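You operate a simulated robot arm through the tools that you are given. There is no shell and no other tool. Be economical: measure what you need, move in short steps, check, and stop when the job is done.

Carry out the task below with a simulated robot arm. There is one attempt and no reset: what you move stays moved.

TASK
Get the model ready for a circling flight.
Fine: pink clamp peg off the rudder and into the middle cell; rudder over, either way; hatch shut, fingers clear; wing key to locked.

It is judged by the outcome, as a careful person would: the job done as asked, and still so three seconds after it is handed in. It fails if anything else is knocked over, pushed out of place, dropped, spilled or broken.

THE ROBOT
A 6-joint arm with a two-finger parallel gripper, fixed in place. Base frame: the origin is at the foot of the arm, x ahead of it, y to its left, z up. Units: mm, degrees, N and s.
With the tool pointing down near the work surface it reaches from about 100 to 520 mm from the base axis. Its first joint turns from -166.0 to 166.0 degrees. Payload 4.1 kg.
The tool frame sits at the grasp point between the pads (the TCP): z along the fingers, y along the line on which they close. The tips reach 23 mm beyond it. The gripper opens to 94 mm. The fingers are 38 mm wide and 10 mm thick; the gripper's body (54 by 96 mm) begins 39 mm behind the TCP.
Orientation is told as [roll, pitch, yaw] about the base's x, y, z axes, in that order, counted from this pose: with the fingers straight down and closing along the base's y, the tool's x points along the base's -x, its y along +y and its z along -z.

THE INTERFACE
- The arm moves only by the tool nudge_tool. Its argument "increments" is text: rows parted by semicolons, each of 6 numbers parted by spaces: the shift along the tool's x, y, z in mm, then the turn, a rotation vector about the tool's x, y, z in degrees. In form: dx dy dz rx ry rz; .... A call has 1 to 20 rows; each row shifts and turns the commanded pose from where the row before left it, along the tool's axes as they then stand. "hand" is the gripper command, from -1 (fully open) to 1 (shut), values between in proportion, set as the call begins (left out, the last holds). A row lasts 0.2 s, in which the tool goes at most 50 mm and 8.6 degrees; a call with a longer step from one row to the next is refused whole, and so is a gripper value outside its range. Where a pose cannot be reached the arm comes as near as it can. A force on the tool above 40 N (or 10 N above the force at the start of the call, whichever is more), or a blocked arm, ends the call early, and 0.2 s more pass. Each finger travels about 45 mm/s and halts on what it meets, pressing with about 30 N; the grip force reading is that of the motor and also rises with nothing between the fingers. The clock runs only during rows and for 0.2 s after the last one: add rows that do not move to give the fingers time. It gives the time, the measured TCP pose, the force on the tool (base axes), the opening and the grip force at its end, in the units of the frame above (readings bear some noise).
- Cameras (640 x 400 px; columns grow to the right, rows downward): "scene" is fixed at [219.5, 648.1, 1478.5]; the picture's right is [-0.95, -0.32, 0.00], its down [-0.14, 0.42, -0.90] and it looks along [0.29, -0.85, -0.44] (base axes); focal length 311 px, centre (320, 200). "wrist" rides on the gripper at [86, 16, -75] in the tool frame; the picture's right is [-0.18, 0.98, 0.00], its down [-0.58, -0.11, -0.81] and it looks along [-0.79, -0.15, 0.59] (tool axes); focal length 243 px, centre (320, 200). There is no depth. A picture from a camera that has moved, and an enlarged one, comes with that camera's place and axes in the base frame and with its lens.
- get_image(camera): a new picture of that camera. It takes no simulated time.
- move_column(by): slides the trunk up (or, below 0, down) by that many mm; the arm rides with it, the base frame stays. It gives what a move gives, with no picture.
- zoom(camera, box): a new picture of the part [left, top, right, bottom] of that camera's present view, enlarged. It takes no simulated time.
- close_job(): hands the job in; it is judged then, once.

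Work in short steps. Places have to be worked out from the pictures, the camera data and where the tool is seen: move nearer, look again, correct. Check each grasp and each placing, and mend what went wrong. You have 120 turns and 64 pictures in all, those below and enlarged ones among them. Open the gripper and draw the arm clear of the work before you hand the job in, unless the task says otherwise; then end with one line.

The tools are called after "Request:" as a command line: name --argument value ..., lists and objects as JSON in quotes. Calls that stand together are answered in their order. nudge_tool: Moves the arm, as the interface text tells. Its arguments: {"type":"object","properties":{"increments":{"type":"string"},"hand":{"type":"number"}},"required":["increments"]} The other tools are called the same way: move_column (by) slides the trunk up or down; get_image (camera) takes a picture; zoom (camera, box) takes an enlarged picture of a part of a camera's view; close_job () hands the job in.

At the start:

```text
t: 0.0
ee_pos: [323.9, -165.7, 1342.7]
tool_rot: [0.0, 0.0, 0.0]
contact_force: [-0.2, -0.4, 0.1]
gripper_width: 94.0
grip_force: 0.0
trunk travel left (down, up): [-525.0, 65.0]
```

scene: 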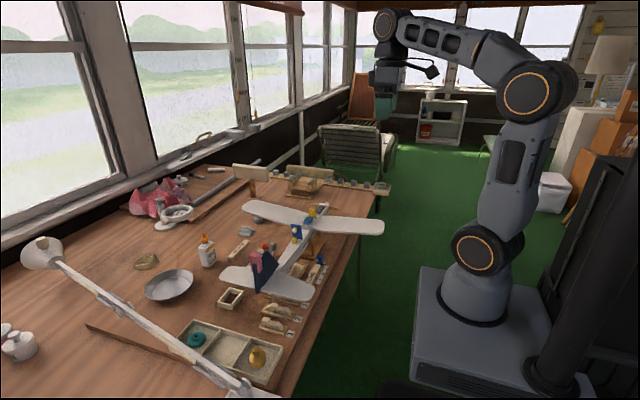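
wrist: 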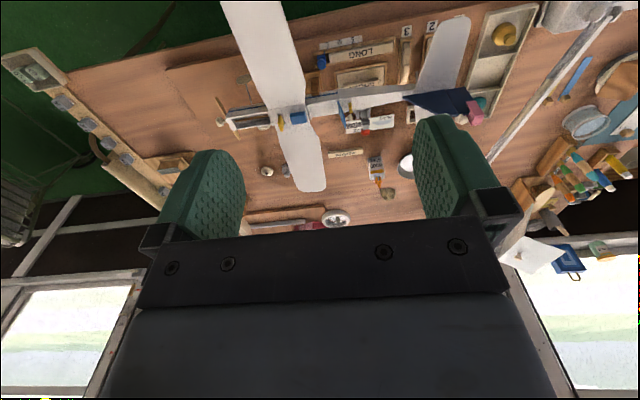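

I start by enlarging the views of the model to find the rudder, the peg, the hatch and the key.

Request:
zoom --camera "scene" --box '[210, 190, 390, 310]'

Request:
zoom --camera "scene" --box '[160, 270, 340, 390]'

Request:
zoom --camera "wrist" --box '[200, 0, 560, 220]'

```text
3.33 times, centred on (300, 250) of scene
camera zoom: at [219.5, 648.1, 1478.5], right [-0.95, -0.32, 0.0], down [-0.14, 0.42, -0.9], along [0.29, -0.85, -0.44], focal length 1037 px, centre (387, 33)
```

zoom: 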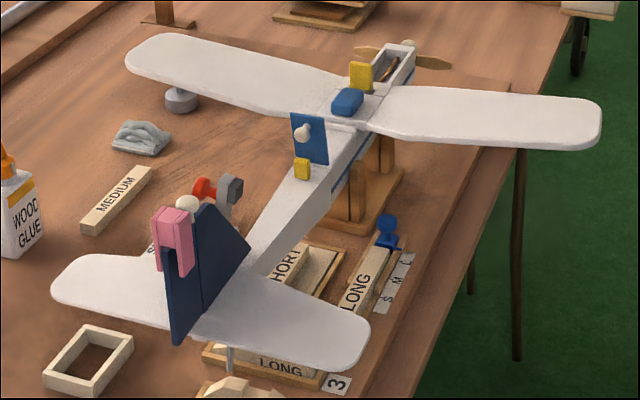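

```text
3.33 times, centred on (250, 330) of scene
camera zoom: at [219.5, 648.1, 1478.5], right [-0.95, -0.32, 0.0], down [-0.14, 0.42, -0.9], along [0.29, -0.85, -0.44], focal length 1037 px, centre (553, -233)
```

zoom: 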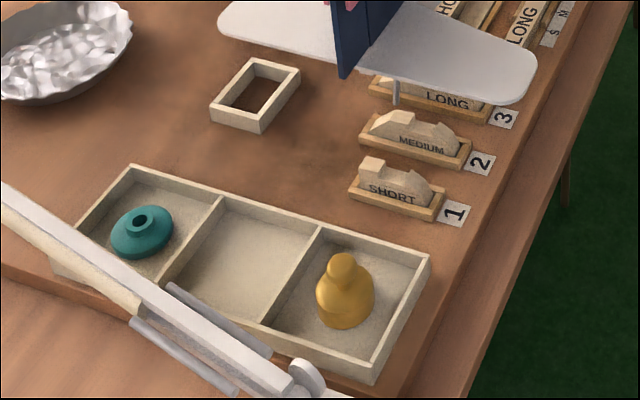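

```text
1.78 times, centred on (380, 110) of wrist
camera zoom: at [237.2, -149.9, 1417.3], right [0.18, 0.98, 0.0], down [0.58, -0.11, 0.81], along [0.79, -0.15, -0.59], focal length 431 px, centre (213, 360)
```

zoom: 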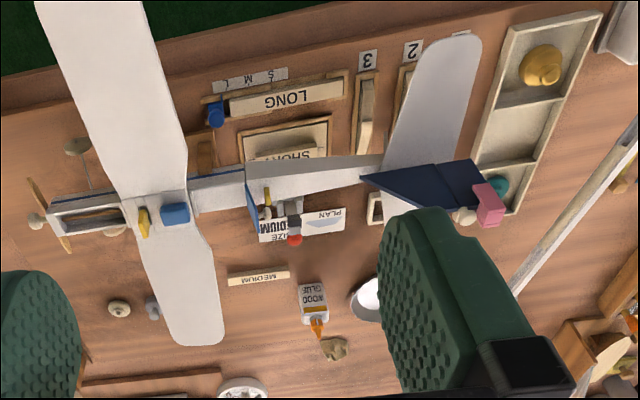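

The two views triangulate to a table at z≈785 with the plane along y (x≈555, fin near y≈100, z≈950). I move lower and nearer, staying high above the wing, to look again.

Request:
nudge_tool --increments "6 26 40 0 0 0;6 26 40 0 0 0;6 26 40 0 0 0;6 26 40 0 0 0" --hand -1

Request:
get_image --camera "wrist"

```text
t: 1.0
ee_pos: [297.6, -58.3, 1180.0]
tool_rot: [0.1, -0.1, -0.1]
contact_force: [0.0, 0.0, -0.3]
gripper_width: 94.2
grip_force: 0.1
trunk travel left (down, up): [-525.0, 65.0]
```

```text
58 pictures are left
camera wrist: at [210.5, -43.6, 1253.6], right [0.18, 0.98, 0.0], down [0.58, -0.11, 0.81], along [0.79, -0.15, -0.59], focal length 243 px, centre (320, 200)
```

wrist: 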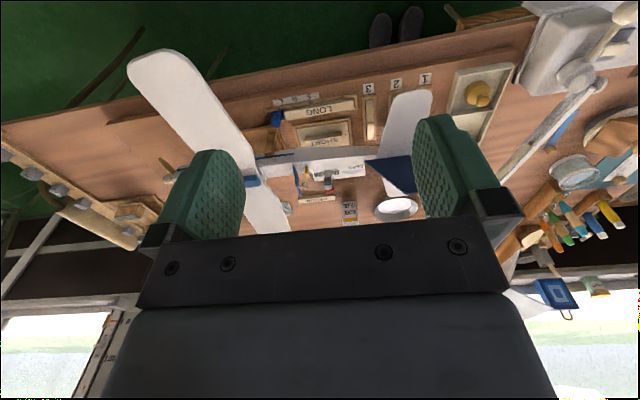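

The plane lies between the finger images; I enlarge that part.

Request:
zoom --camera "wrist" --box '[225, 80, 435, 225]'

Request:
zoom --camera "scene" --box '[240, 200, 340, 265]'

```text
2.76 times, centred on (330, 152) of wrist
camera zoom: at [210.5, -43.6, 1253.6], right [0.18, 0.98, 0.0], down [0.58, -0.11, 0.81], along [0.79, -0.15, -0.59], focal length 669 px, centre (292, 331)
```

zoom: 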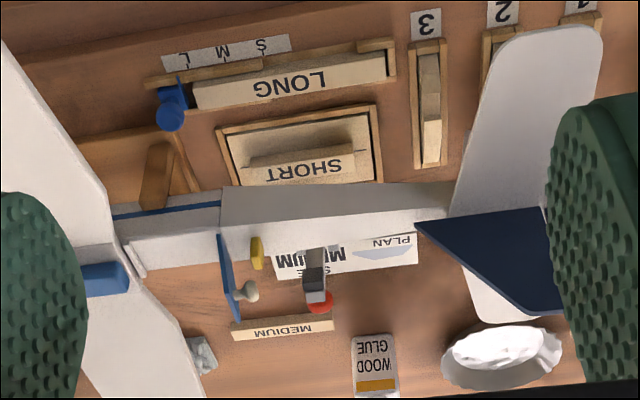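

```text
6.15 times, centred on (290, 232) of scene
camera zoom: at [219.5, 648.1, 1478.5], right [-0.95, -0.32, 0.0], down [-0.14, 0.42, -0.9], along [0.29, -0.85, -0.44], focal length 1914 px, centre (505, 0)
```

zoom: 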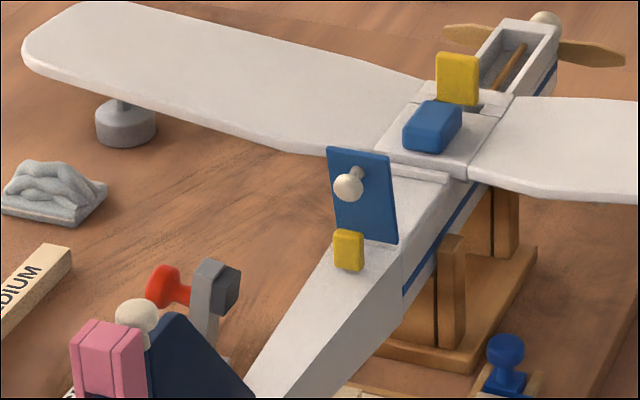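

I move toward the tail for a close look at the fin, peg and rudder.

Request:
nudge_tool --increments "-17.6 28.4 25 0 0 0;-17.6 28.4 25 0 0 0;-17.6 28.4 25 0 0 0;-17.6 28.4 25 0 0 0;-17.6 28.4 25 0 0 0"

Request:
zoom --camera "wrist" --box '[200, 60, 480, 235]'

```text
t: 2.2
ee_pos: [387.8, 83.4, 1059.9]
tool_rot: [0.0, 0.1, -0.1]
contact_force: [-0.5, 0.2, -0.1]
gripper_width: 94.0
grip_force: 0.1
trunk travel left (down, up): [-525.0, 65.0]
```

```text
2.29 times, centred on (340, 148) of wrist
camera zoom: at [301.7, 99.5, 1133.6], right [0.18, 0.98, 0.0], down [0.58, -0.11, 0.81], along [0.79, -0.15, -0.59], focal length 555 px, centre (274, 320)
```

zoom: 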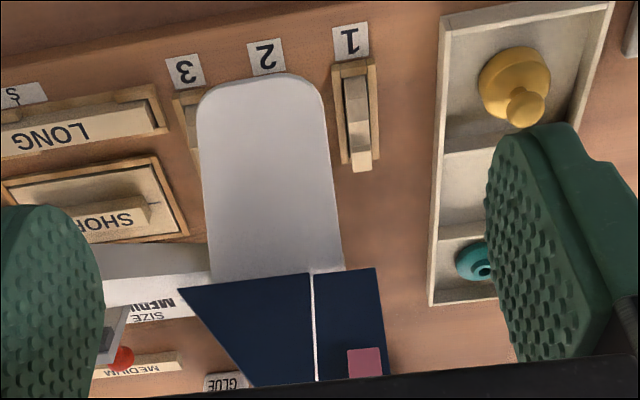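

The peg sits at the rudder's top, near (555, 100, 978). I rise to see it fully.

Request:
nudge_tool --increments "-10 0 -35 0 0 0;-10 0 -35 0 0 0"

Request:
zoom --camera "wrist" --box '[240, 100, 420, 220]'

Request:
zoom --camera "scene" --box '[225, 235, 325, 300]'

```text
t: 2.8
ee_pos: [406.3, 83.3, 1130.1]
tool_rot: [-0.1, 0.0, 0.1]
contact_force: [0.3, -0.2, -0.6]
gripper_width: 93.8
grip_force: 0.0
trunk travel left (down, up): [-525.0, 65.0]
```

```text
3.33 times, centred on (330, 160) of wrist
camera zoom: at [320.4, 98.5, 1203.5], right [0.18, 0.98, 0.0], down [0.58, -0.11, 0.81], along [0.79, -0.15, -0.59], focal length 809 px, centre (287, 333)
```

zoom: 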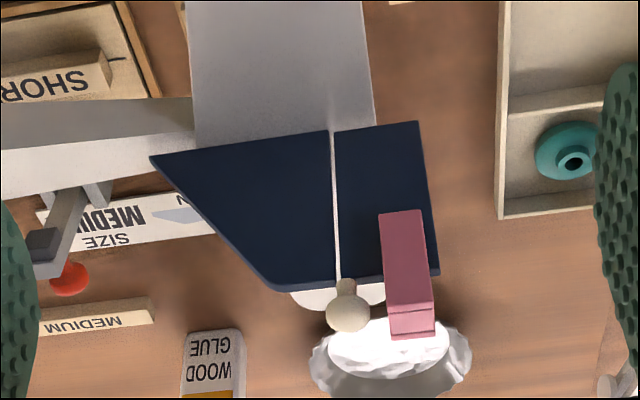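

```text
6.15 times, centred on (275, 268) of scene
camera zoom: at [219.5, 648.1, 1478.5], right [-0.95, -0.32, 0.0], down [-0.14, 0.42, -0.9], along [0.29, -0.85, -0.44], focal length 1914 px, centre (597, -215)
```

zoom: 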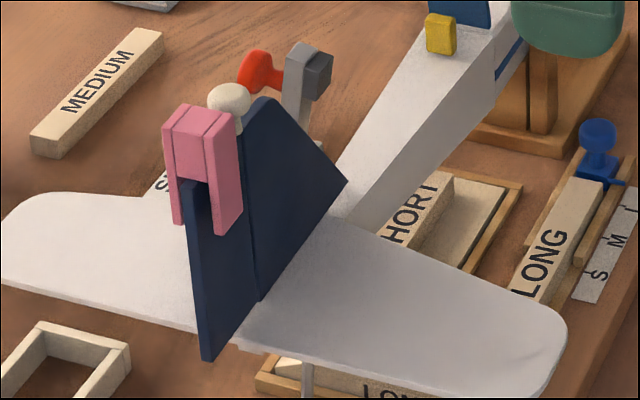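

The peg is about 27 mm (x) × 16 mm (y) × 50 mm tall, centred near (577, 98), top z≈1014. I turn the tool 90° to close along x.

Request:
nudge_tool --increments "0 0 0 0 0 8.5;0 0 0 0 0 8.5;0 0 0 0 0 8.5;0 0 0 0 0 8.5;0 0 0 0 0 8.5;0 0 0 0 0 8.5;0 0 0 0 0 8.5;0 0 0 0 0 8.5;0 0 0 0 0 8.5;0 0 0 0 0 8.5;0 0 0 0 0 5"

```text
t: 5.2
ee_pos: [408.8, 81.2, 1127.2]
tool_rot: [0.0, 0.0, -90.1]
contact_force: [-0.5, 0.3, -0.6]
gripper_width: 94.0
grip_force: 0.1
trunk travel left (down, up): [-525.0, 65.0]
```

Now move over the peg, still high, and look.

Request:
nudge_tool --increments "4 42 0 0 0 0;4 42 0 0 0 0;4 42 0 0 0 0;4 42 0 0 0 0;0 0 0 0 0 0"

Request:
get_image --camera "wrist"

Request:
get_image --camera "scene"

```text
t: 6.4
ee_pos: [577.0, 96.2, 1127.7]
tool_rot: [0.0, 0.0, -90.0]
contact_force: [0.5, -0.4, -0.2]
gripper_width: 93.9
grip_force: 0.1
trunk travel left (down, up): [-525.0, 65.0]
```

```text
52 pictures are left
camera wrist: at [593.4, 180.8, 1201.4], right [0.98, -0.18, 0.0], down [-0.11, -0.58, 0.81], along [-0.15, -0.79, -0.59], focal length 243 px, centre (320, 200)
```

wrist: 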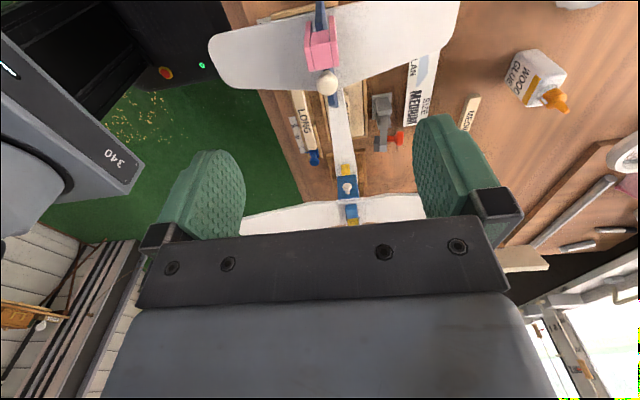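

```text
51 pictures are left
```

scene: 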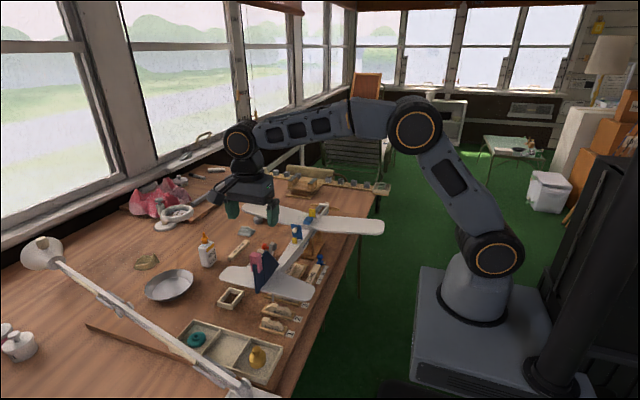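

The pose is reachable and the peg is in view; I enlarge it for an exact centre.

Request:
zoom --camera "wrist" --box '[270, 0, 370, 110]'

```text
3.64 times, centred on (320, 55) of wrist
camera zoom: at [593.4, 180.8, 1201.4], right [0.98, -0.18, 0.0], down [-0.11, -0.58, 0.81], along [-0.15, -0.79, -0.59], focal length 882 px, centre (320, 727)
```

zoom: 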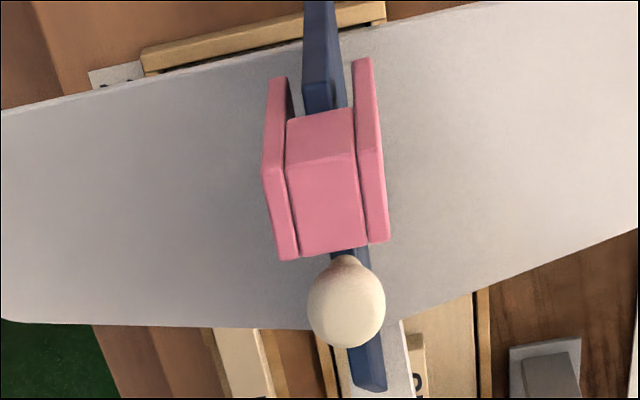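

Peg centre is (580, 102), aligned with the axes. I centre over it and descend to grip height z≈1000.

Request:
nudge_tool --increments "5.8 3 0 0 0 0;0 0 40 0 0 0;0 0 40 0 0 0;0 0 30 0 0 0;0 0 17 0 0 0;0 0 0 0 0 0"

Request:
get_image --camera "wrist"

```text
t: 7.8
ee_pos: [578.8, 103.6, 1003.8]
tool_rot: [0.0, 0.0, -90.0]
contact_force: [0.1, 0.1, -0.1]
gripper_width: 93.9
grip_force: 0.1
trunk travel left (down, up): [-525.0, 65.0]
```

```text
49 pictures are left
camera wrist: at [595.5, 188.2, 1076.5], right [0.98, -0.18, 0.0], down [-0.11, -0.58, 0.81], along [-0.15, -0.79, -0.59], focal length 243 px, centre (320, 200)
```

wrist: 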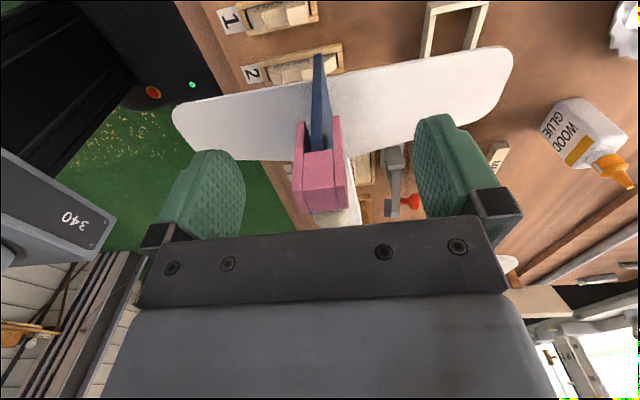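

The peg is between the fingers. I close the grip.

Request:
nudge_tool --increments "0 1 0 0 0 0;0 0 0 0 0 0;0 0 0 0 0 0;0 0 0 0 0 0;0 0 0 0 0 0;0 0 0 0 0 0" --hand 1

```text
t: 9.2
ee_pos: [579.7, 102.1, 1002.4]
tool_rot: [0.1, 0.1, -90.0]
contact_force: [-0.1, 0.0, 0.8]
gripper_width: 22.5
grip_force: 30.1
trunk travel left (down, up): [-525.0, 65.0]
```

Gripped at 22.5 mm. I lift straight up gently.

Request:
nudge_tool --increments "0 0 -8 0 0 0;0 0 -12 0 0 0;0 0 -20 0 0 0;0 0 -25 0 0 0;0 0 -25 0 0 0;0 0 -20 0 0 0"

Request:
get_image --camera "wrist"

```text
t: 10.6
ee_pos: [580.7, 104.6, 1111.8]
tool_rot: [0.1, 0.0, -90.0]
contact_force: [-0.7, 0.7, 0.1]
gripper_width: 22.7
grip_force: 30.7
trunk travel left (down, up): [-525.0, 65.0]
```

```text
48 pictures are left
camera wrist: at [596.5, 189.2, 1186.4], right [0.98, -0.18, 0.0], down [-0.11, -0.58, 0.81], along [-0.15, -0.79, -0.59], focal length 243 px, centre (320, 200)
```

wrist: 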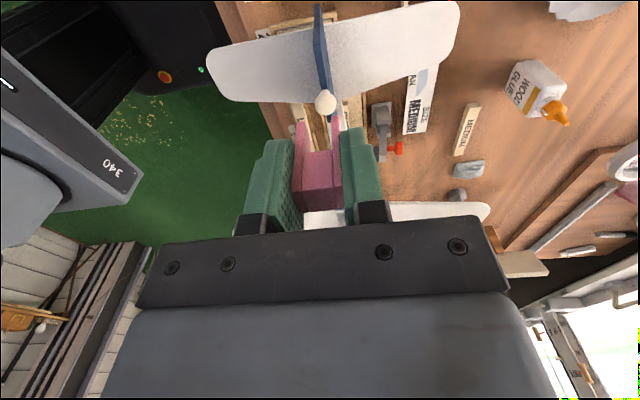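

Peg is held. The middle cell is around (619, 210), floor z≈790. The lamp arm passes near y≈300 there, so I turn back to yaw 0 (camera on the robot's side) and move above the cell.

Request:
nudge_tool --increments "0 0 0 0 0 -8.5;0 0 0 0 0 -8.5;0 0 0 0 0 -8.5;0 0 0 0 0 -8.5;0 0 0 0 0 -8.5;0 0 0 0 0 -8.5;0 0 0 0 0 -8.5;0 0 0 0 0 -8.5;0 0 0 0 0 -8.5;0 0 0 0 0 -8.5;0 0 0 0 0 -5;-15 35 0 0 0 0;-15 35 0 0 0 0;-15 35 0 0 0 0;0 0 0 0 0 0"

Request:
get_image --camera "wrist"

Request:
get_image --camera "scene"

```text
t: 13.8
ee_pos: [622.9, 205.5, 1109.1]
tool_rot: [-0.1, 0.0, -0.1]
contact_force: [0.1, 0.2, -0.7]
gripper_width: 22.4
grip_force: 29.8
trunk travel left (down, up): [-525.0, 65.0]
```

```text
47 pictures are left
camera wrist: at [537.5, 220.8, 1183.1], right [0.18, 0.98, 0.0], down [0.58, -0.11, 0.81], along [0.79, -0.15, -0.59], focal length 243 px, centre (320, 200)
```

wrist: 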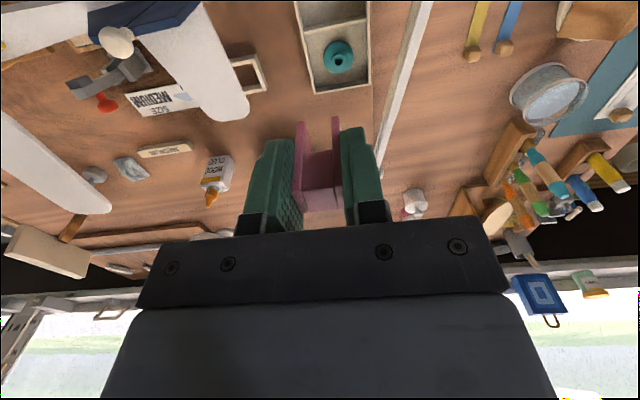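

```text
46 pictures are left
```

scene: 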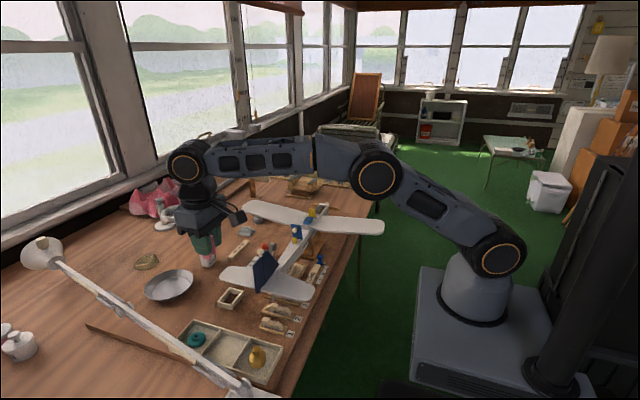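

The cell centre re-measures near (619, 213). I shift slightly and descend with the arm (forearm stays sloped above the tail) to z≈900 for a check.

Request:
nudge_tool --increments "2 6 30 0 0 0;0 0 40 0 0 0;0 0 40 0 0 0;0 0 40 0 0 0;0 0 40 0 0 0;0 0 20 0 0 0;0 0 0 0 0 0"

Request:
get_image --camera "wrist"

Request:
zoom --camera "scene" --box '[100, 180, 420, 390]'

```text
t: 15.4
ee_pos: [622.3, 211.9, 900.3]
tool_rot: [0.1, 0.0, 0.0]
contact_force: [0.1, -0.9, 0.4]
gripper_width: 22.9
grip_force: 29.4
trunk travel left (down, up): [-525.0, 65.0]
```

```text
45 pictures are left
camera wrist: at [535.0, 227.7, 974.5], right [0.18, 0.98, 0.0], down [0.58, -0.11, 0.81], along [0.79, -0.15, -0.59], focal length 243 px, centre (320, 200)
```

wrist: 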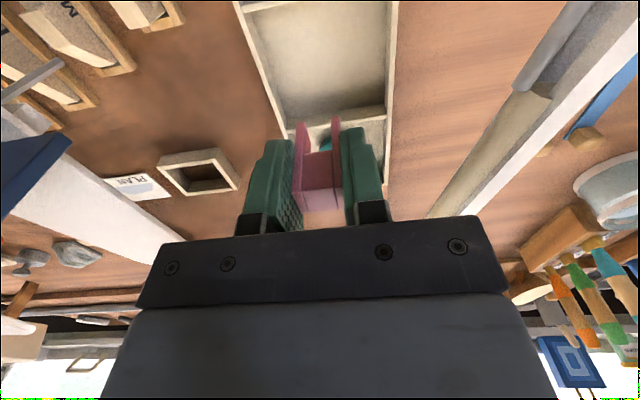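

```text
1.90 times, centred on (260, 285) of scene
camera zoom: at [219.5, 648.1, 1478.5], right [-0.95, -0.32, 0.0], down [-0.14, 0.42, -0.9], along [0.29, -0.85, -0.44], focal length 592 px, centre (434, 38)
```

zoom: 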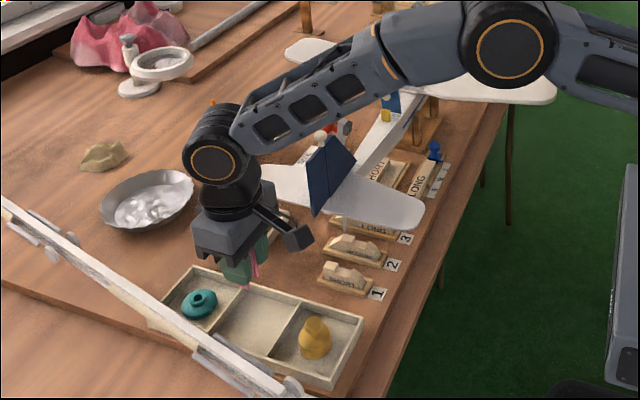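

The tool is over the middle cell (x≈580–655, y≈174–256). I descend to just above the expected contact height.

Request:
nudge_tool --increments "4 2 20 0 0 0;0 0 20 0 0 0;0 0 12 0 0 0;0 0 6 0 0 0;0 0 0 0 0 0"

Request:
get_image --camera "wrist"

Request:
zoom --camera "scene" --box '[160, 270, 320, 390]'

```text
t: 16.6
ee_pos: [619.8, 215.1, 843.1]
tool_rot: [0.0, 0.0, -0.1]
contact_force: [0.6, 0.8, -0.4]
gripper_width: 22.7
grip_force: 29.4
trunk travel left (down, up): [-525.0, 65.0]
```

```text
43 pictures are left
camera wrist: at [533.1, 231.0, 916.8], right [0.18, 0.98, 0.0], down [0.58, -0.11, 0.81], along [0.79, -0.15, -0.59], focal length 243 px, centre (320, 200)
```

wrist: 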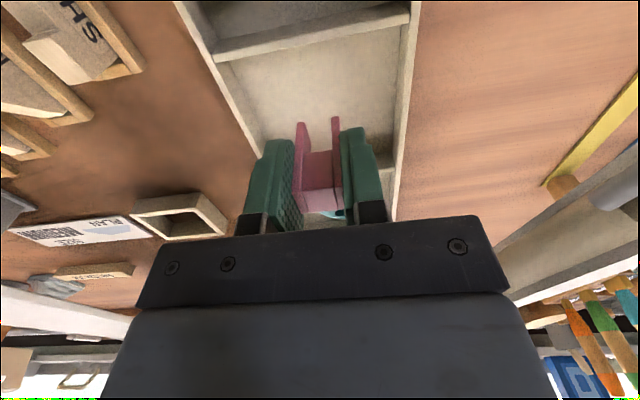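

```text
3.33 times, centred on (240, 330) of scene
camera zoom: at [219.5, 648.1, 1478.5], right [-0.95, -0.32, 0.0], down [-0.14, 0.42, -0.9], along [0.29, -0.85, -0.44], focal length 1037 px, centre (587, -233)
```

zoom: 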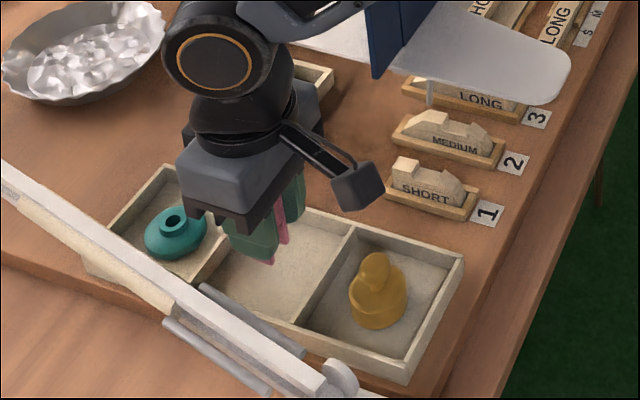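

Still above the cell floor. I lower in small steps, watching the force.

Request:
nudge_tool --increments "0 0 3 0 0 0;0 0 3 0 0 0;0 0 2 0 0 0;0 0 0 0 0 0"

```text
t: 17.6
ee_pos: [619.2, 213.5, 834.8]
tool_rot: [0.0, 0.0, 0.0]
contact_force: [0.0, -0.9, -0.3]
gripper_width: 22.5
grip_force: 29.8
trunk travel left (down, up): [-525.0, 65.0]
```

Request:
nudge_tool --increments "0 0 3 0 0 0;0 0 2 0 0 0;0 0 0 0 0 0"

Request:
zoom --camera "scene" --box '[200, 310, 260, 350]'

```text
t: 18.4
ee_pos: [619.6, 215.7, 829.8]
tool_rot: [-0.1, 0.0, -0.1]
contact_force: [0.0, 0.1, -0.6]
gripper_width: 22.6
grip_force: 29.6
trunk travel left (down, up): [-525.0, 65.0]
```

```text
10.00 times, centred on (230, 330) of scene
camera zoom: at [219.5, 648.1, 1478.5], right [-0.95, -0.32, 0.0], down [-0.14, 0.42, -0.9], along [0.29, -0.85, -0.44], focal length 3110 px, centre (1220, -1100)
```

zoom: 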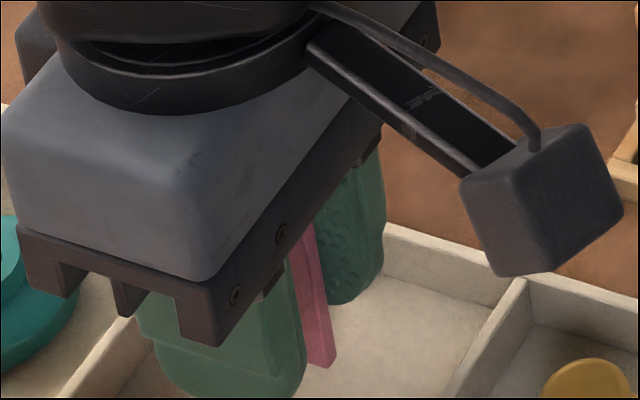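

The peg's leg foot is around z≈800, with some way still to go. I continue slowly.

Request:
nudge_tool --increments "0 0 2 0 0 0;0 0 2 0 0 0;0 0 2 0 0 0;0 0 0 0 0 0"

```text
t: 19.4
ee_pos: [618.4, 215.9, 824.0]
tool_rot: [0.0, 0.0, 0.1]
contact_force: [0.6, 0.1, -0.7]
gripper_width: 22.4
grip_force: 29.9
trunk travel left (down, up): [-525.0, 65.0]
```

Request:
nudge_tool --increments "0 0 2 0 0 0;0 0 2 0 0 0;0 0 0 0 0 0"

```text
t: 20.2
ee_pos: [619.1, 216.0, 823.6]
tool_rot: [0.1, -0.3, 0.1]
contact_force: [-0.3, 0.9, 22.1]
gripper_width: 22.4
grip_force: 30.0
trunk travel left (down, up): [-525.0, 65.0]
```

Contact (22 N). I ease off 3 mm, then open a little (44 mm) so that the fingers stay inside the cell.

Request:
nudge_tool --increments "0 0 -3 0 0 0;0 0 0 0 0 0"

Request:
nudge_tool --increments "0 0 0 0 0 0;0 0 0 0 0 0;0 0 0 0 0 0" --hand 0.06

Request:
nudge_tool --increments "0 0 -10 0 0 0;0 0 -20 0 0 0;0 0 -40 0 0 0;0 0 -50 0 0 0;0 0 -50 0 0 0;0 0 -50 0 0 0"

Request:
get_image --camera "scene"

Request:
zoom --camera "scene" --box '[160, 270, 320, 390]'

```text
t: 20.8
ee_pos: [618.9, 216.3, 823.5]
tool_rot: [0.0, -0.1, 0.0]
contact_force: [4.7, 2.9, 11.4]
gripper_width: 22.6
grip_force: 29.8
trunk travel left (down, up): [-525.0, 65.0]
```

```text
t: 21.6
ee_pos: [619.4, 215.5, 822.2]
tool_rot: [0.0, 0.0, -0.1]
contact_force: [0.3, 0.6, -1.0]
gripper_width: 44.4
grip_force: 0.1
trunk travel left (down, up): [-525.0, 65.0]
```

```text
t: 23.0
ee_pos: [618.0, 214.8, 1041.8]
tool_rot: [0.0, 0.2, -0.1]
contact_force: [0.4, -0.1, -0.3]
gripper_width: 44.2
grip_force: 0.0
trunk travel left (down, up): [-525.0, 65.0]
```

```text
40 pictures are left
```

scene: 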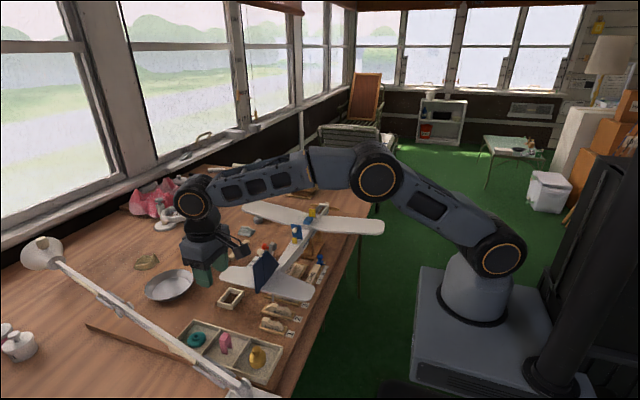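

```text
3.33 times, centred on (240, 330) of scene
camera zoom: at [219.5, 648.1, 1478.5], right [-0.95, -0.32, 0.0], down [-0.14, 0.42, -0.9], along [0.29, -0.85, -0.44], focal length 1037 px, centre (587, -233)
```

zoom: 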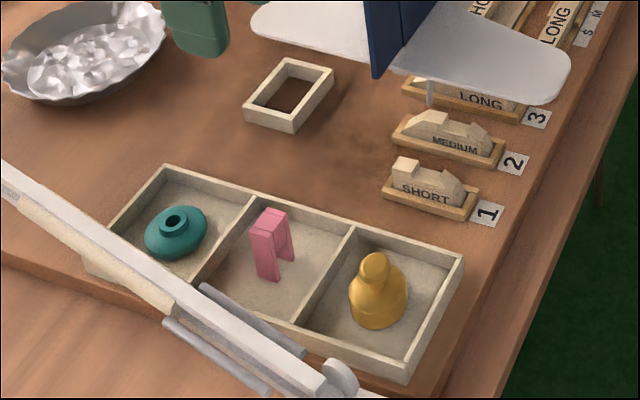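

The peg stands in the middle cell. Next the rudder: I close the fingers and move to its robot-side, staying above, and look.

Request:
nudge_tool --increments "0 0 -40 0 0 0;0 0 -40 0 0 0;35 -27 0 0 0 0;35 -27 0 0 0 0;35 -27 0 0 0 0;25 -26 0 0 0 0;0 0 0 0 0 0" --hand 1

Request:
zoom --camera "wrist" --box '[220, 0, 440, 220]'

```text
t: 24.6
ee_pos: [489.0, 110.1, 1122.9]
tool_rot: [0.0, 0.0, -0.1]
contact_force: [0.5, 0.1, 0.4]
gripper_width: 0.1
grip_force: 30.0
trunk travel left (down, up): [-525.0, 65.0]
```

```text
1.82 times, centred on (330, 110) of wrist
camera zoom: at [400.9, 124.6, 1196.8], right [0.18, 0.98, 0.0], down [0.58, -0.11, 0.81], along [0.79, -0.15, -0.59], focal length 441 px, centre (302, 364)
```

zoom: 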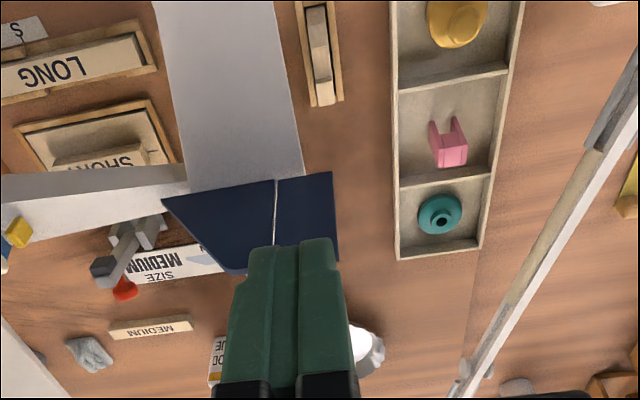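

Rudder spans y≈72–114, z≈895–992 at x≈578. I descend beside it on the robot side (tips at z≈965) and approach to just short of contact.

Request:
nudge_tool --increments "0 0 45 0 0 0;0 0 45 0 0 0;0 0 45 0 0 0;-30 0 0 0 0 0;-26 0 0 0 0 0;0 0 0 0 0 0"

Request:
zoom --camera "scene" --box '[225, 235, 325, 300]'

```text
t: 26.0
ee_pos: [546.3, 107.4, 985.5]
tool_rot: [-0.1, 0.0, 0.0]
contact_force: [-1.1, -0.5, -0.1]
gripper_width: 0.0
grip_force: 30.4
trunk travel left (down, up): [-525.0, 65.0]
```

```text
6.15 times, centred on (275, 268) of scene
camera zoom: at [219.5, 648.1, 1478.5], right [-0.95, -0.32, 0.0], down [-0.14, 0.42, -0.9], along [0.29, -0.85, -0.44], focal length 1914 px, centre (597, -215)
```

zoom: 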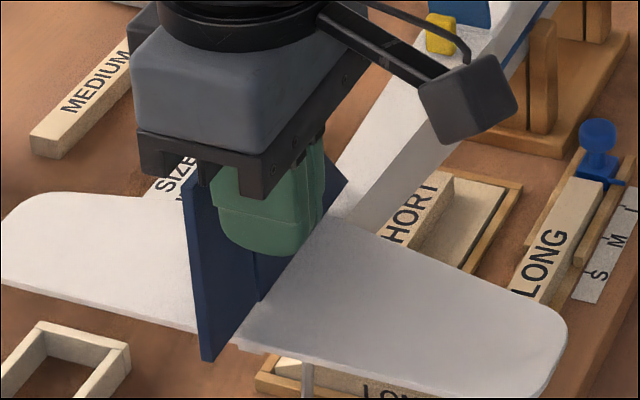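

The gripper is beside the rudder. I push toward +x in small steps.

Request:
nudge_tool --increments "-4 1 0 0 0 0;-4 1 0 0 0 0;-4 0 0 0 0 0;-4 0 0 0 0 0;0 0 0 0 0 0"

Request:
zoom --camera "scene" --box '[225, 235, 325, 300]'

```text
t: 27.2
ee_pos: [560.6, 110.7, 987.8]
tool_rot: [0.0, 0.0, 0.0]
contact_force: [0.5, 0.4, -0.7]
gripper_width: 0.1
grip_force: 30.1
trunk travel left (down, up): [-525.0, 65.0]
```

```text
6.15 times, centred on (275, 268) of scene
camera zoom: at [219.5, 648.1, 1478.5], right [-0.95, -0.32, 0.0], down [-0.14, 0.42, -0.9], along [0.29, -0.85, -0.44], focal length 1914 px, centre (597, -215)
```

zoom: 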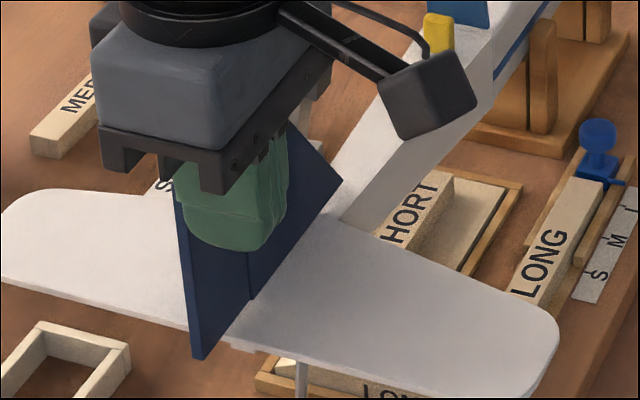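

The whole tail seems to have moved with the push (stabiliser tip shifted a few mm) rather than the rudder turning. I back off at once and look.

Request:
nudge_tool --increments "10 0 0 0 0 0;20 0 0 0 0 0;30 0 0 0 0 0;0 0 -45 0 0 0;0 0 -45 0 0 0;40 0 -45 0 0 0;40 0 0 0 0 0;40 0 0 0 0 0;40 0 0 0 0 0"

Request:
zoom --camera "scene" --box '[225, 235, 325, 300]'

Request:
zoom --camera "scene" --box '[210, 190, 390, 310]'

```text
refused: row 6 steps farther than a row can; nothing moved
```

```text
6.15 times, centred on (275, 268) of scene
camera zoom: at [219.5, 648.1, 1478.5], right [-0.95, -0.32, 0.0], down [-0.14, 0.42, -0.9], along [0.29, -0.85, -0.44], focal length 1914 px, centre (597, -215)
```

zoom: 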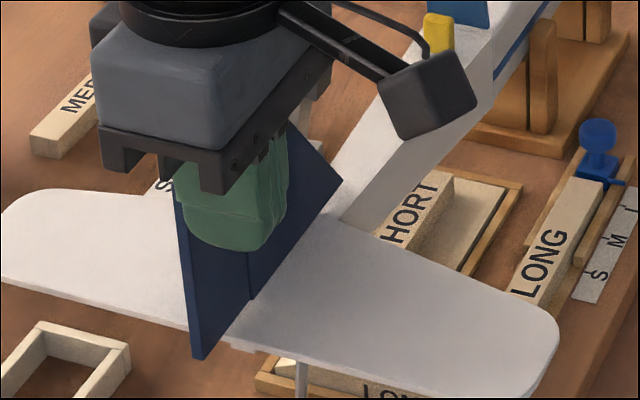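

```text
3.33 times, centred on (300, 250) of scene
camera zoom: at [219.5, 648.1, 1478.5], right [-0.95, -0.32, 0.0], down [-0.14, 0.42, -0.9], along [0.29, -0.85, -0.44], focal length 1037 px, centre (387, 33)
```

zoom: 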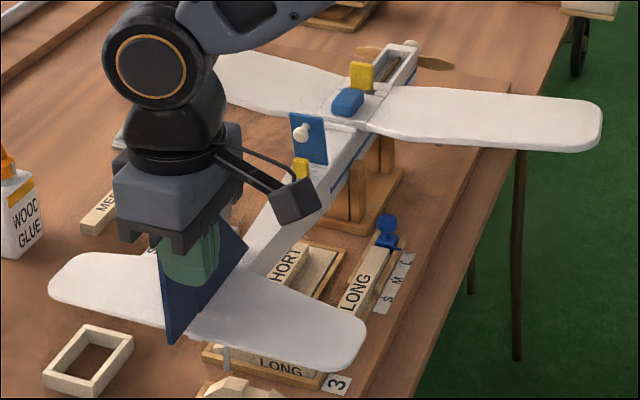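

The wing has not moved, so the light model just yawed ~4 mm at the tail: the rudder is stiffer than the stand's grip. Instead of pushing, I'll grasp the rudder blade and twist it about its hinge (no net side force). First I back off and rise.

Request:
nudge_tool --increments "10 0 0 0 0 0;15 0 0 0 0 0;10 0 -20 0 0 0;0 0 -45 0 0 0;0 0 -45 0 0 0;0 0 -30 0 0 0;0 0 0 0 0 8.5;0 0 0 0 0 8.5;0 0 0 0 0 8.5;0 0 0 0 0 8.5;0 0 0 0 0 8.5;0 0 0 0 0 8.5;0 0 0 0 0 8.5;0 0 0 0 0 8.5;0 0 0 0 0 8.5;0 0 0 0 0 8.5;0 0 0 0 0 5;0 25 0 0 0 0;0 25 0 0 0 0;0 0 0 0 0 0" --hand 0.2

Request:
zoom --camera "wrist" --box '[270, 0, 370, 110]'

Request:
get_image --camera "wrist"

```text
t: 31.4
ee_pos: [576.4, 109.4, 1127.5]
tool_rot: [0.0, 0.0, -90.0]
contact_force: [-0.2, -0.7, -0.1]
gripper_width: 37.6
grip_force: 0.1
trunk travel left (down, up): [-525.0, 65.0]
```

```text
3.64 times, centred on (320, 55) of wrist
camera zoom: at [591.8, 195.9, 1202.7], right [0.98, -0.18, 0.0], down [-0.11, -0.58, 0.81], along [-0.15, -0.79, -0.59], focal length 882 px, centre (320, 727)
```

zoom: 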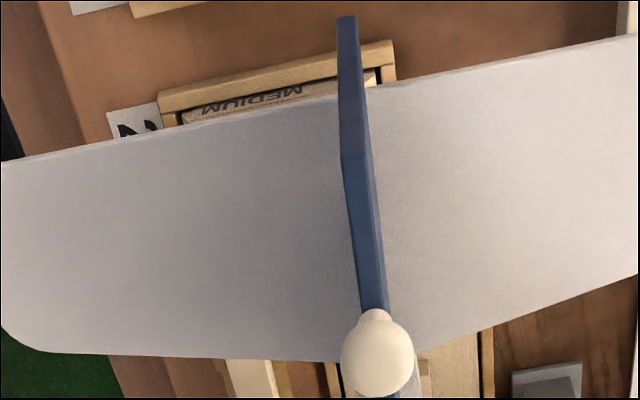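

```text
32 pictures are left
camera wrist: at [591.8, 195.9, 1202.7], right [0.98, -0.18, 0.0], down [-0.11, -0.58, 0.81], along [-0.15, -0.79, -0.59], focal length 243 px, centre (320, 200)
```

wrist: 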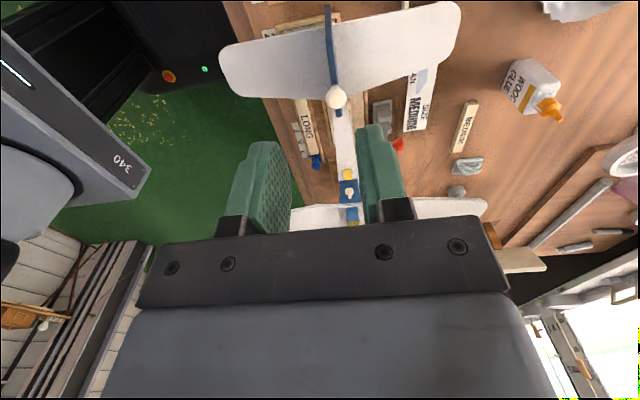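

The rudder blade is at x≈584, y≈75–115, still in line with the fin. I descend straddling it with a 38 mm opening.

Request:
nudge_tool --increments "-5 7.5 20 0 0 0;0 0 40 0 0 0;0 0 40 0 0 0;0 0 30 0 0 0;0 0 15 0 0 0;0 0 0 0 0 0"

Request:
zoom --camera "wrist" --box '[220, 40, 420, 230]'

```text
t: 32.8
ee_pos: [585.7, 106.1, 983.6]
tool_rot: [0.0, 0.0, -90.0]
contact_force: [-0.9, -0.3, -1.3]
gripper_width: 37.7
grip_force: 0.0
trunk travel left (down, up): [-525.0, 65.0]
```

```text
2.11 times, centred on (320, 135) of wrist
camera zoom: at [601.3, 192.8, 1057.8], right [0.98, -0.18, 0.0], down [-0.11, -0.58, 0.81], along [-0.15, -0.79, -0.59], focal length 511 px, centre (320, 337)
```

zoom: 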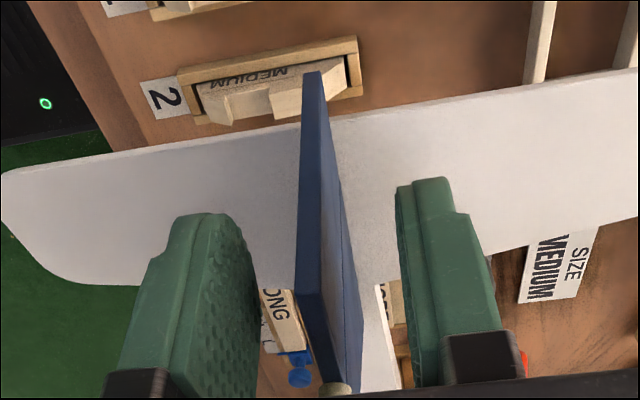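

Centred within 2 mm; I correct and close on the rudder.

Request:
nudge_tool --increments "0 -1.7 0 0 0 0;0 0 0 0 0 0;0 0 0 0 0 0;0 0 0 0 0 0;0 0 0 0 0 0" --hand 1

```text
t: 34.0
ee_pos: [583.1, 106.7, 985.0]
tool_rot: [0.0, -0.1, -90.0]
contact_force: [0.4, 0.4, -0.2]
gripper_width: 5.6
grip_force: 12.0
trunk travel left (down, up): [-525.0, 65.0]
```

Rudder gripped (5.6 mm). I draw the tail back the 3.5 mm it slid, then twist the rudder 20° about the hinge (radius ≈33 mm).

Request:
nudge_tool --increments "0 -1.7 0 0 0 0;0 -1.8 0 0 0 0;0 0 0 0 0 0"

Request:
nudge_tool --increments "-0.08 -2.3 0 0 0 -4;-0.08 -2.3 0 0 0 -4;-0.08 -2.3 0 0 0 -4;-0.08 -2.3 0 0 0 -4;-0.08 -2.3 0 0 0 -4;0 0 0 0 0 0"

Request:
zoom --camera "wrist" --box '[170, 0, 470, 230]'

Request:
zoom --camera "scene" --box '[210, 190, 390, 310]'

```text
t: 34.8
ee_pos: [578.8, 105.4, 983.6]
tool_rot: [0.0, 0.0, -90.0]
contact_force: [0.3, 0.2, 0.1]
gripper_width: 5.5
grip_force: 12.2
trunk travel left (down, up): [-525.0, 65.0]
```

```text
t: 36.2
ee_pos: [565.8, 105.0, 984.1]
tool_rot: [0.0, 0.1, -69.9]
contact_force: [0.8, 3.2, 1.9]
gripper_width: 5.7
grip_force: 12.2
trunk travel left (down, up): [-525.0, 65.0]
```

```text
1.74 times, centred on (320, 115) of wrist
camera zoom: at [551.2, 190.0, 1058.0], right [0.99, 0.16, 0.0], down [0.1, -0.58, 0.81], along [0.13, -0.8, -0.59], focal length 422 px, centre (320, 348)
```

zoom: 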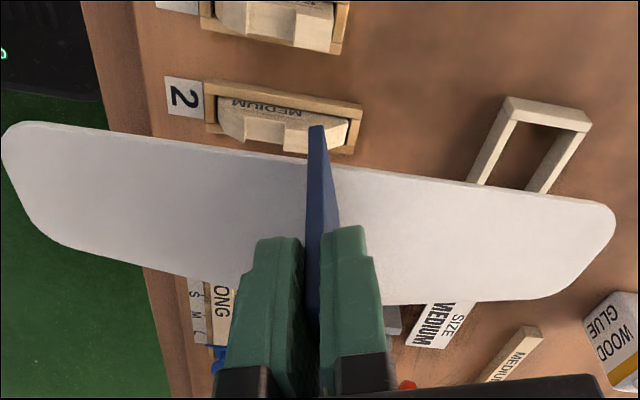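

```text
3.33 times, centred on (300, 250) of scene
camera zoom: at [219.5, 648.1, 1478.5], right [-0.95, -0.32, 0.0], down [-0.14, 0.42, -0.9], along [0.29, -0.85, -0.44], focal length 1037 px, centre (387, 33)
```

zoom: 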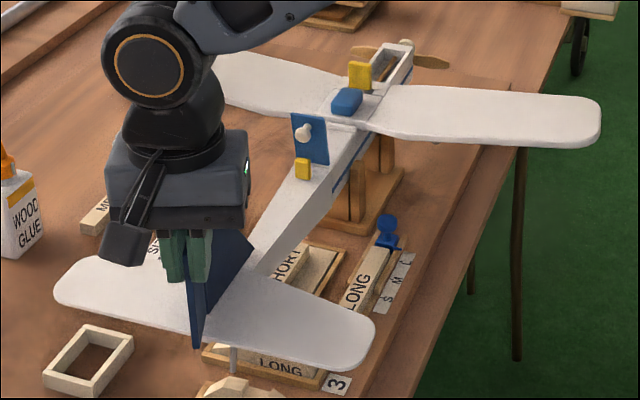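

The rudder is about 20° over; the tail is now ~4 mm past its original spot the other way. I twist 8° more, then shift back +4 mm in x.

Request:
nudge_tool --increments "-0.08 -2.3 0 0 0 -4;-0.08 -2.3 0 0 0 -4;0 0 0 0 0 0;-0.9 1.8 0 0 0 0;-0.9 1.8 0 0 0 0;0 0 0 0 0 0"

Request:
zoom --camera "scene" --box '[210, 190, 390, 310]'

```text
t: 37.6
ee_pos: [566.3, 103.0, 983.3]
tool_rot: [0.1, 0.1, -62.0]
contact_force: [-0.6, 1.3, 1.9]
gripper_width: 5.4
grip_force: 12.3
trunk travel left (down, up): [-525.0, 65.0]
```

```text
3.33 times, centred on (300, 250) of scene
camera zoom: at [219.5, 648.1, 1478.5], right [-0.95, -0.32, 0.0], down [-0.14, 0.42, -0.9], along [0.29, -0.85, -0.44], focal length 1037 px, centre (387, 33)
```

zoom: 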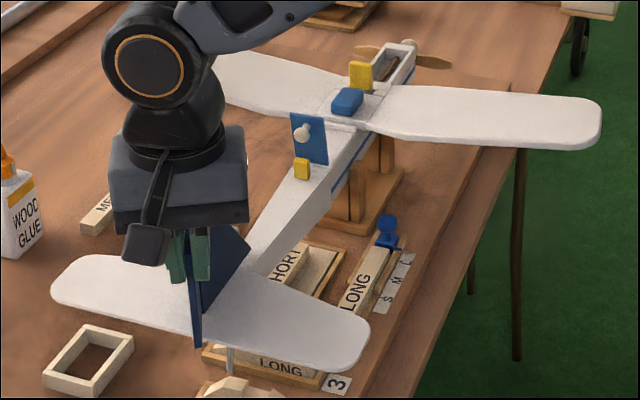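

The tail is back at its original place, rudder ≈28° over. I release and rise.

Request:
nudge_tool --increments "0 0 0 0 0 0;0 0 0 0 0 0;0 0 -10 0 0 0;0 0 -20 0 0 0;0 0 -40 0 0 0;0 0 -45 0 0 0;0 0 -35 0 0 0;0 0 0 0 0 0" --hand 0.3

Request:
zoom --camera "scene" --box '[210, 190, 390, 310]'

Request:
get_image --camera "wrist"

```text
t: 39.4
ee_pos: [567.3, 105.9, 1132.9]
tool_rot: [-0.1, 0.0, -62.0]
contact_force: [0.1, -0.3, -0.3]
gripper_width: 32.7
grip_force: 0.0
trunk travel left (down, up): [-525.0, 65.0]
```

```text
3.33 times, centred on (300, 250) of scene
camera zoom: at [219.5, 648.1, 1478.5], right [-0.95, -0.32, 0.0], down [-0.14, 0.42, -0.9], along [0.29, -0.85, -0.44], focal length 1037 px, centre (387, 33)
```

zoom: 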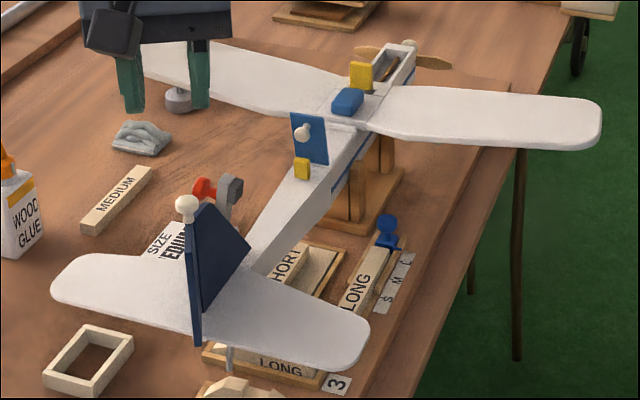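

```text
26 pictures are left
camera wrist: at [541.3, 188.7, 1208.0], right [0.95, 0.3, 0.0], down [0.18, -0.56, 0.81], along [0.24, -0.77, -0.59], focal length 243 px, centre (320, 200)
```

wrist: 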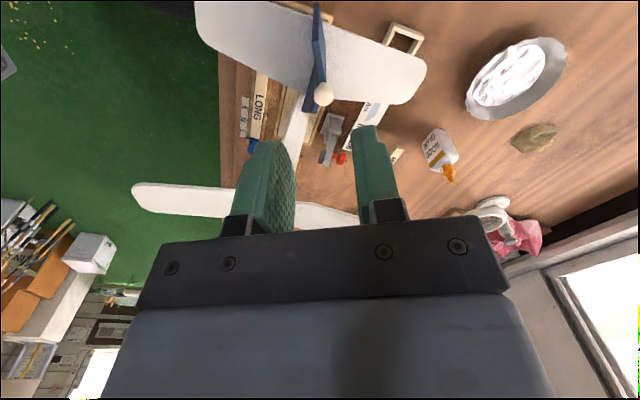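

Rudder done. Now I look at the hatch and wing key from above and behind, fingers fully open.

Request:
nudge_tool --increments "0 0 0 0 0 7;0 0 0 0 0 7;0 0 0 0 0 7;0 0 0 0 0 7;-35 -2 0 0 0 0;-35 -2 0 0 0 0;-36 -3 0 0 0 0;0 0 0 0 0 0" --hand -1

Request:
zoom --camera "wrist" --box '[240, 40, 420, 220]'

```text
t: 41.2
ee_pos: [561.9, -3.4, 1131.0]
tool_rot: [0.1, 0.0, -90.1]
contact_force: [-0.6, -0.4, -0.3]
gripper_width: 94.1
grip_force: 0.1
trunk travel left (down, up): [-525.0, 65.0]
```

```text
2.22 times, centred on (330, 130) of wrist
camera zoom: at [578.1, 81.9, 1206.2], right [0.98, -0.18, 0.0], down [-0.11, -0.58, 0.81], along [-0.15, -0.79, -0.59], focal length 539 px, centre (298, 356)
```

zoom: 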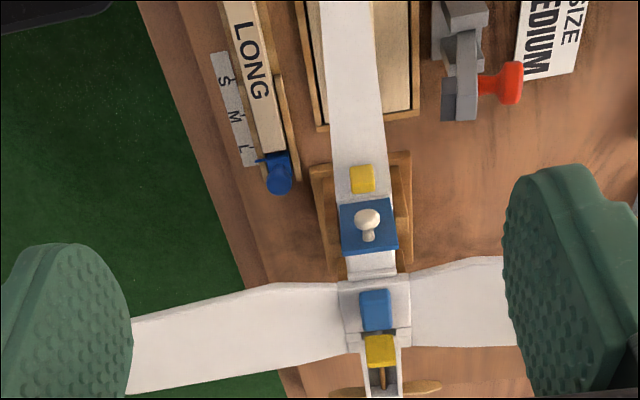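

The hatch is an upright panel (≈38 mm wide, 58 mm tall), hinged at its foot at (579, −165, 895), knob facing the tail, so it folds toward the nose. I enlarge the wing centre to understand the key.

Request:
zoom --camera "wrist" --box '[320, 110, 380, 220]'

Request:
zoom --camera "scene" --box '[285, 200, 335, 245]'

```text
3.64 times, centred on (350, 165) of wrist
camera zoom: at [578.1, 81.9, 1206.2], right [0.98, -0.18, 0.0], down [-0.11, -0.58, 0.81], along [-0.15, -0.79, -0.59], focal length 882 px, centre (211, 327)
```

zoom: 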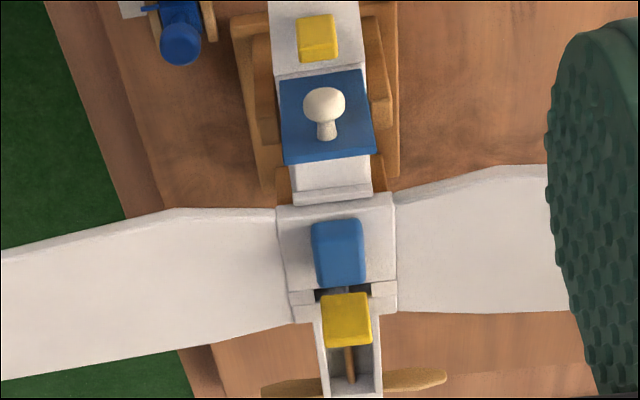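

```text
8.89 times, centred on (310, 222) of scene
camera zoom: at [219.5, 648.1, 1478.5], right [-0.95, -0.32, 0.0], down [-0.14, 0.42, -0.9], along [0.29, -0.85, -0.44], focal length 2764 px, centre (409, 0)
```

zoom: 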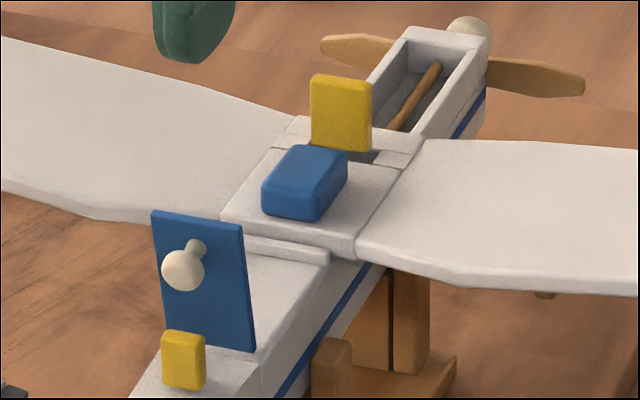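

I need a side view to learn the heights and the key's mechanism; I turn back to yaw 0 and look from the robot's side.

Request:
nudge_tool --increments "0 0 0 0 0 -8.5;0 0 0 0 0 -8.5;0 0 0 0 0 -8.5;0 0 0 0 0 -8.5;0 0 0 0 0 -8.5;0 0 0 0 0 -8.5;0 0 0 0 0 -8.5;0 0 0 0 0 -8.5;0 0 0 0 0 -8.5;0 0 0 0 0 -8.5;0 0 0 0 0 -5;20 -40 0 0 0 0;20 -40 0 0 0 0;20 -40 0 0 0 0;20 -40 0 0 0 0;16 -43 0 0 0 0;0 0 40 0 0 0;0 0 40 0 0 0;0 0 30 0 0 0;0 0 0 0 0 0"

Request:
zoom --camera "wrist" --box '[240, 60, 420, 220]'

```text
t: 45.4
ee_pos: [465.4, -205.1, 1024.3]
tool_rot: [0.0, 0.0, 0.1]
contact_force: [-0.3, -0.7, 0.9]
gripper_width: 93.9
grip_force: 0.0
trunk travel left (down, up): [-525.0, 65.0]
```

```text
2.50 times, centred on (330, 140) of wrist
camera zoom: at [378.9, -189.6, 1098.6], right [0.18, 0.98, 0.0], down [0.58, -0.11, 0.81], along [0.79, -0.15, -0.59], focal length 606 px, centre (295, 350)
```

zoom: 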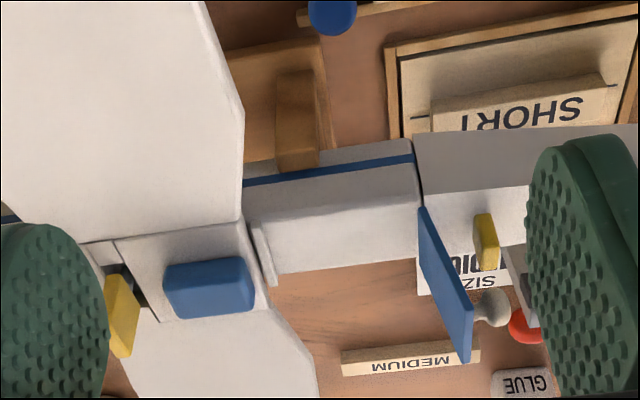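

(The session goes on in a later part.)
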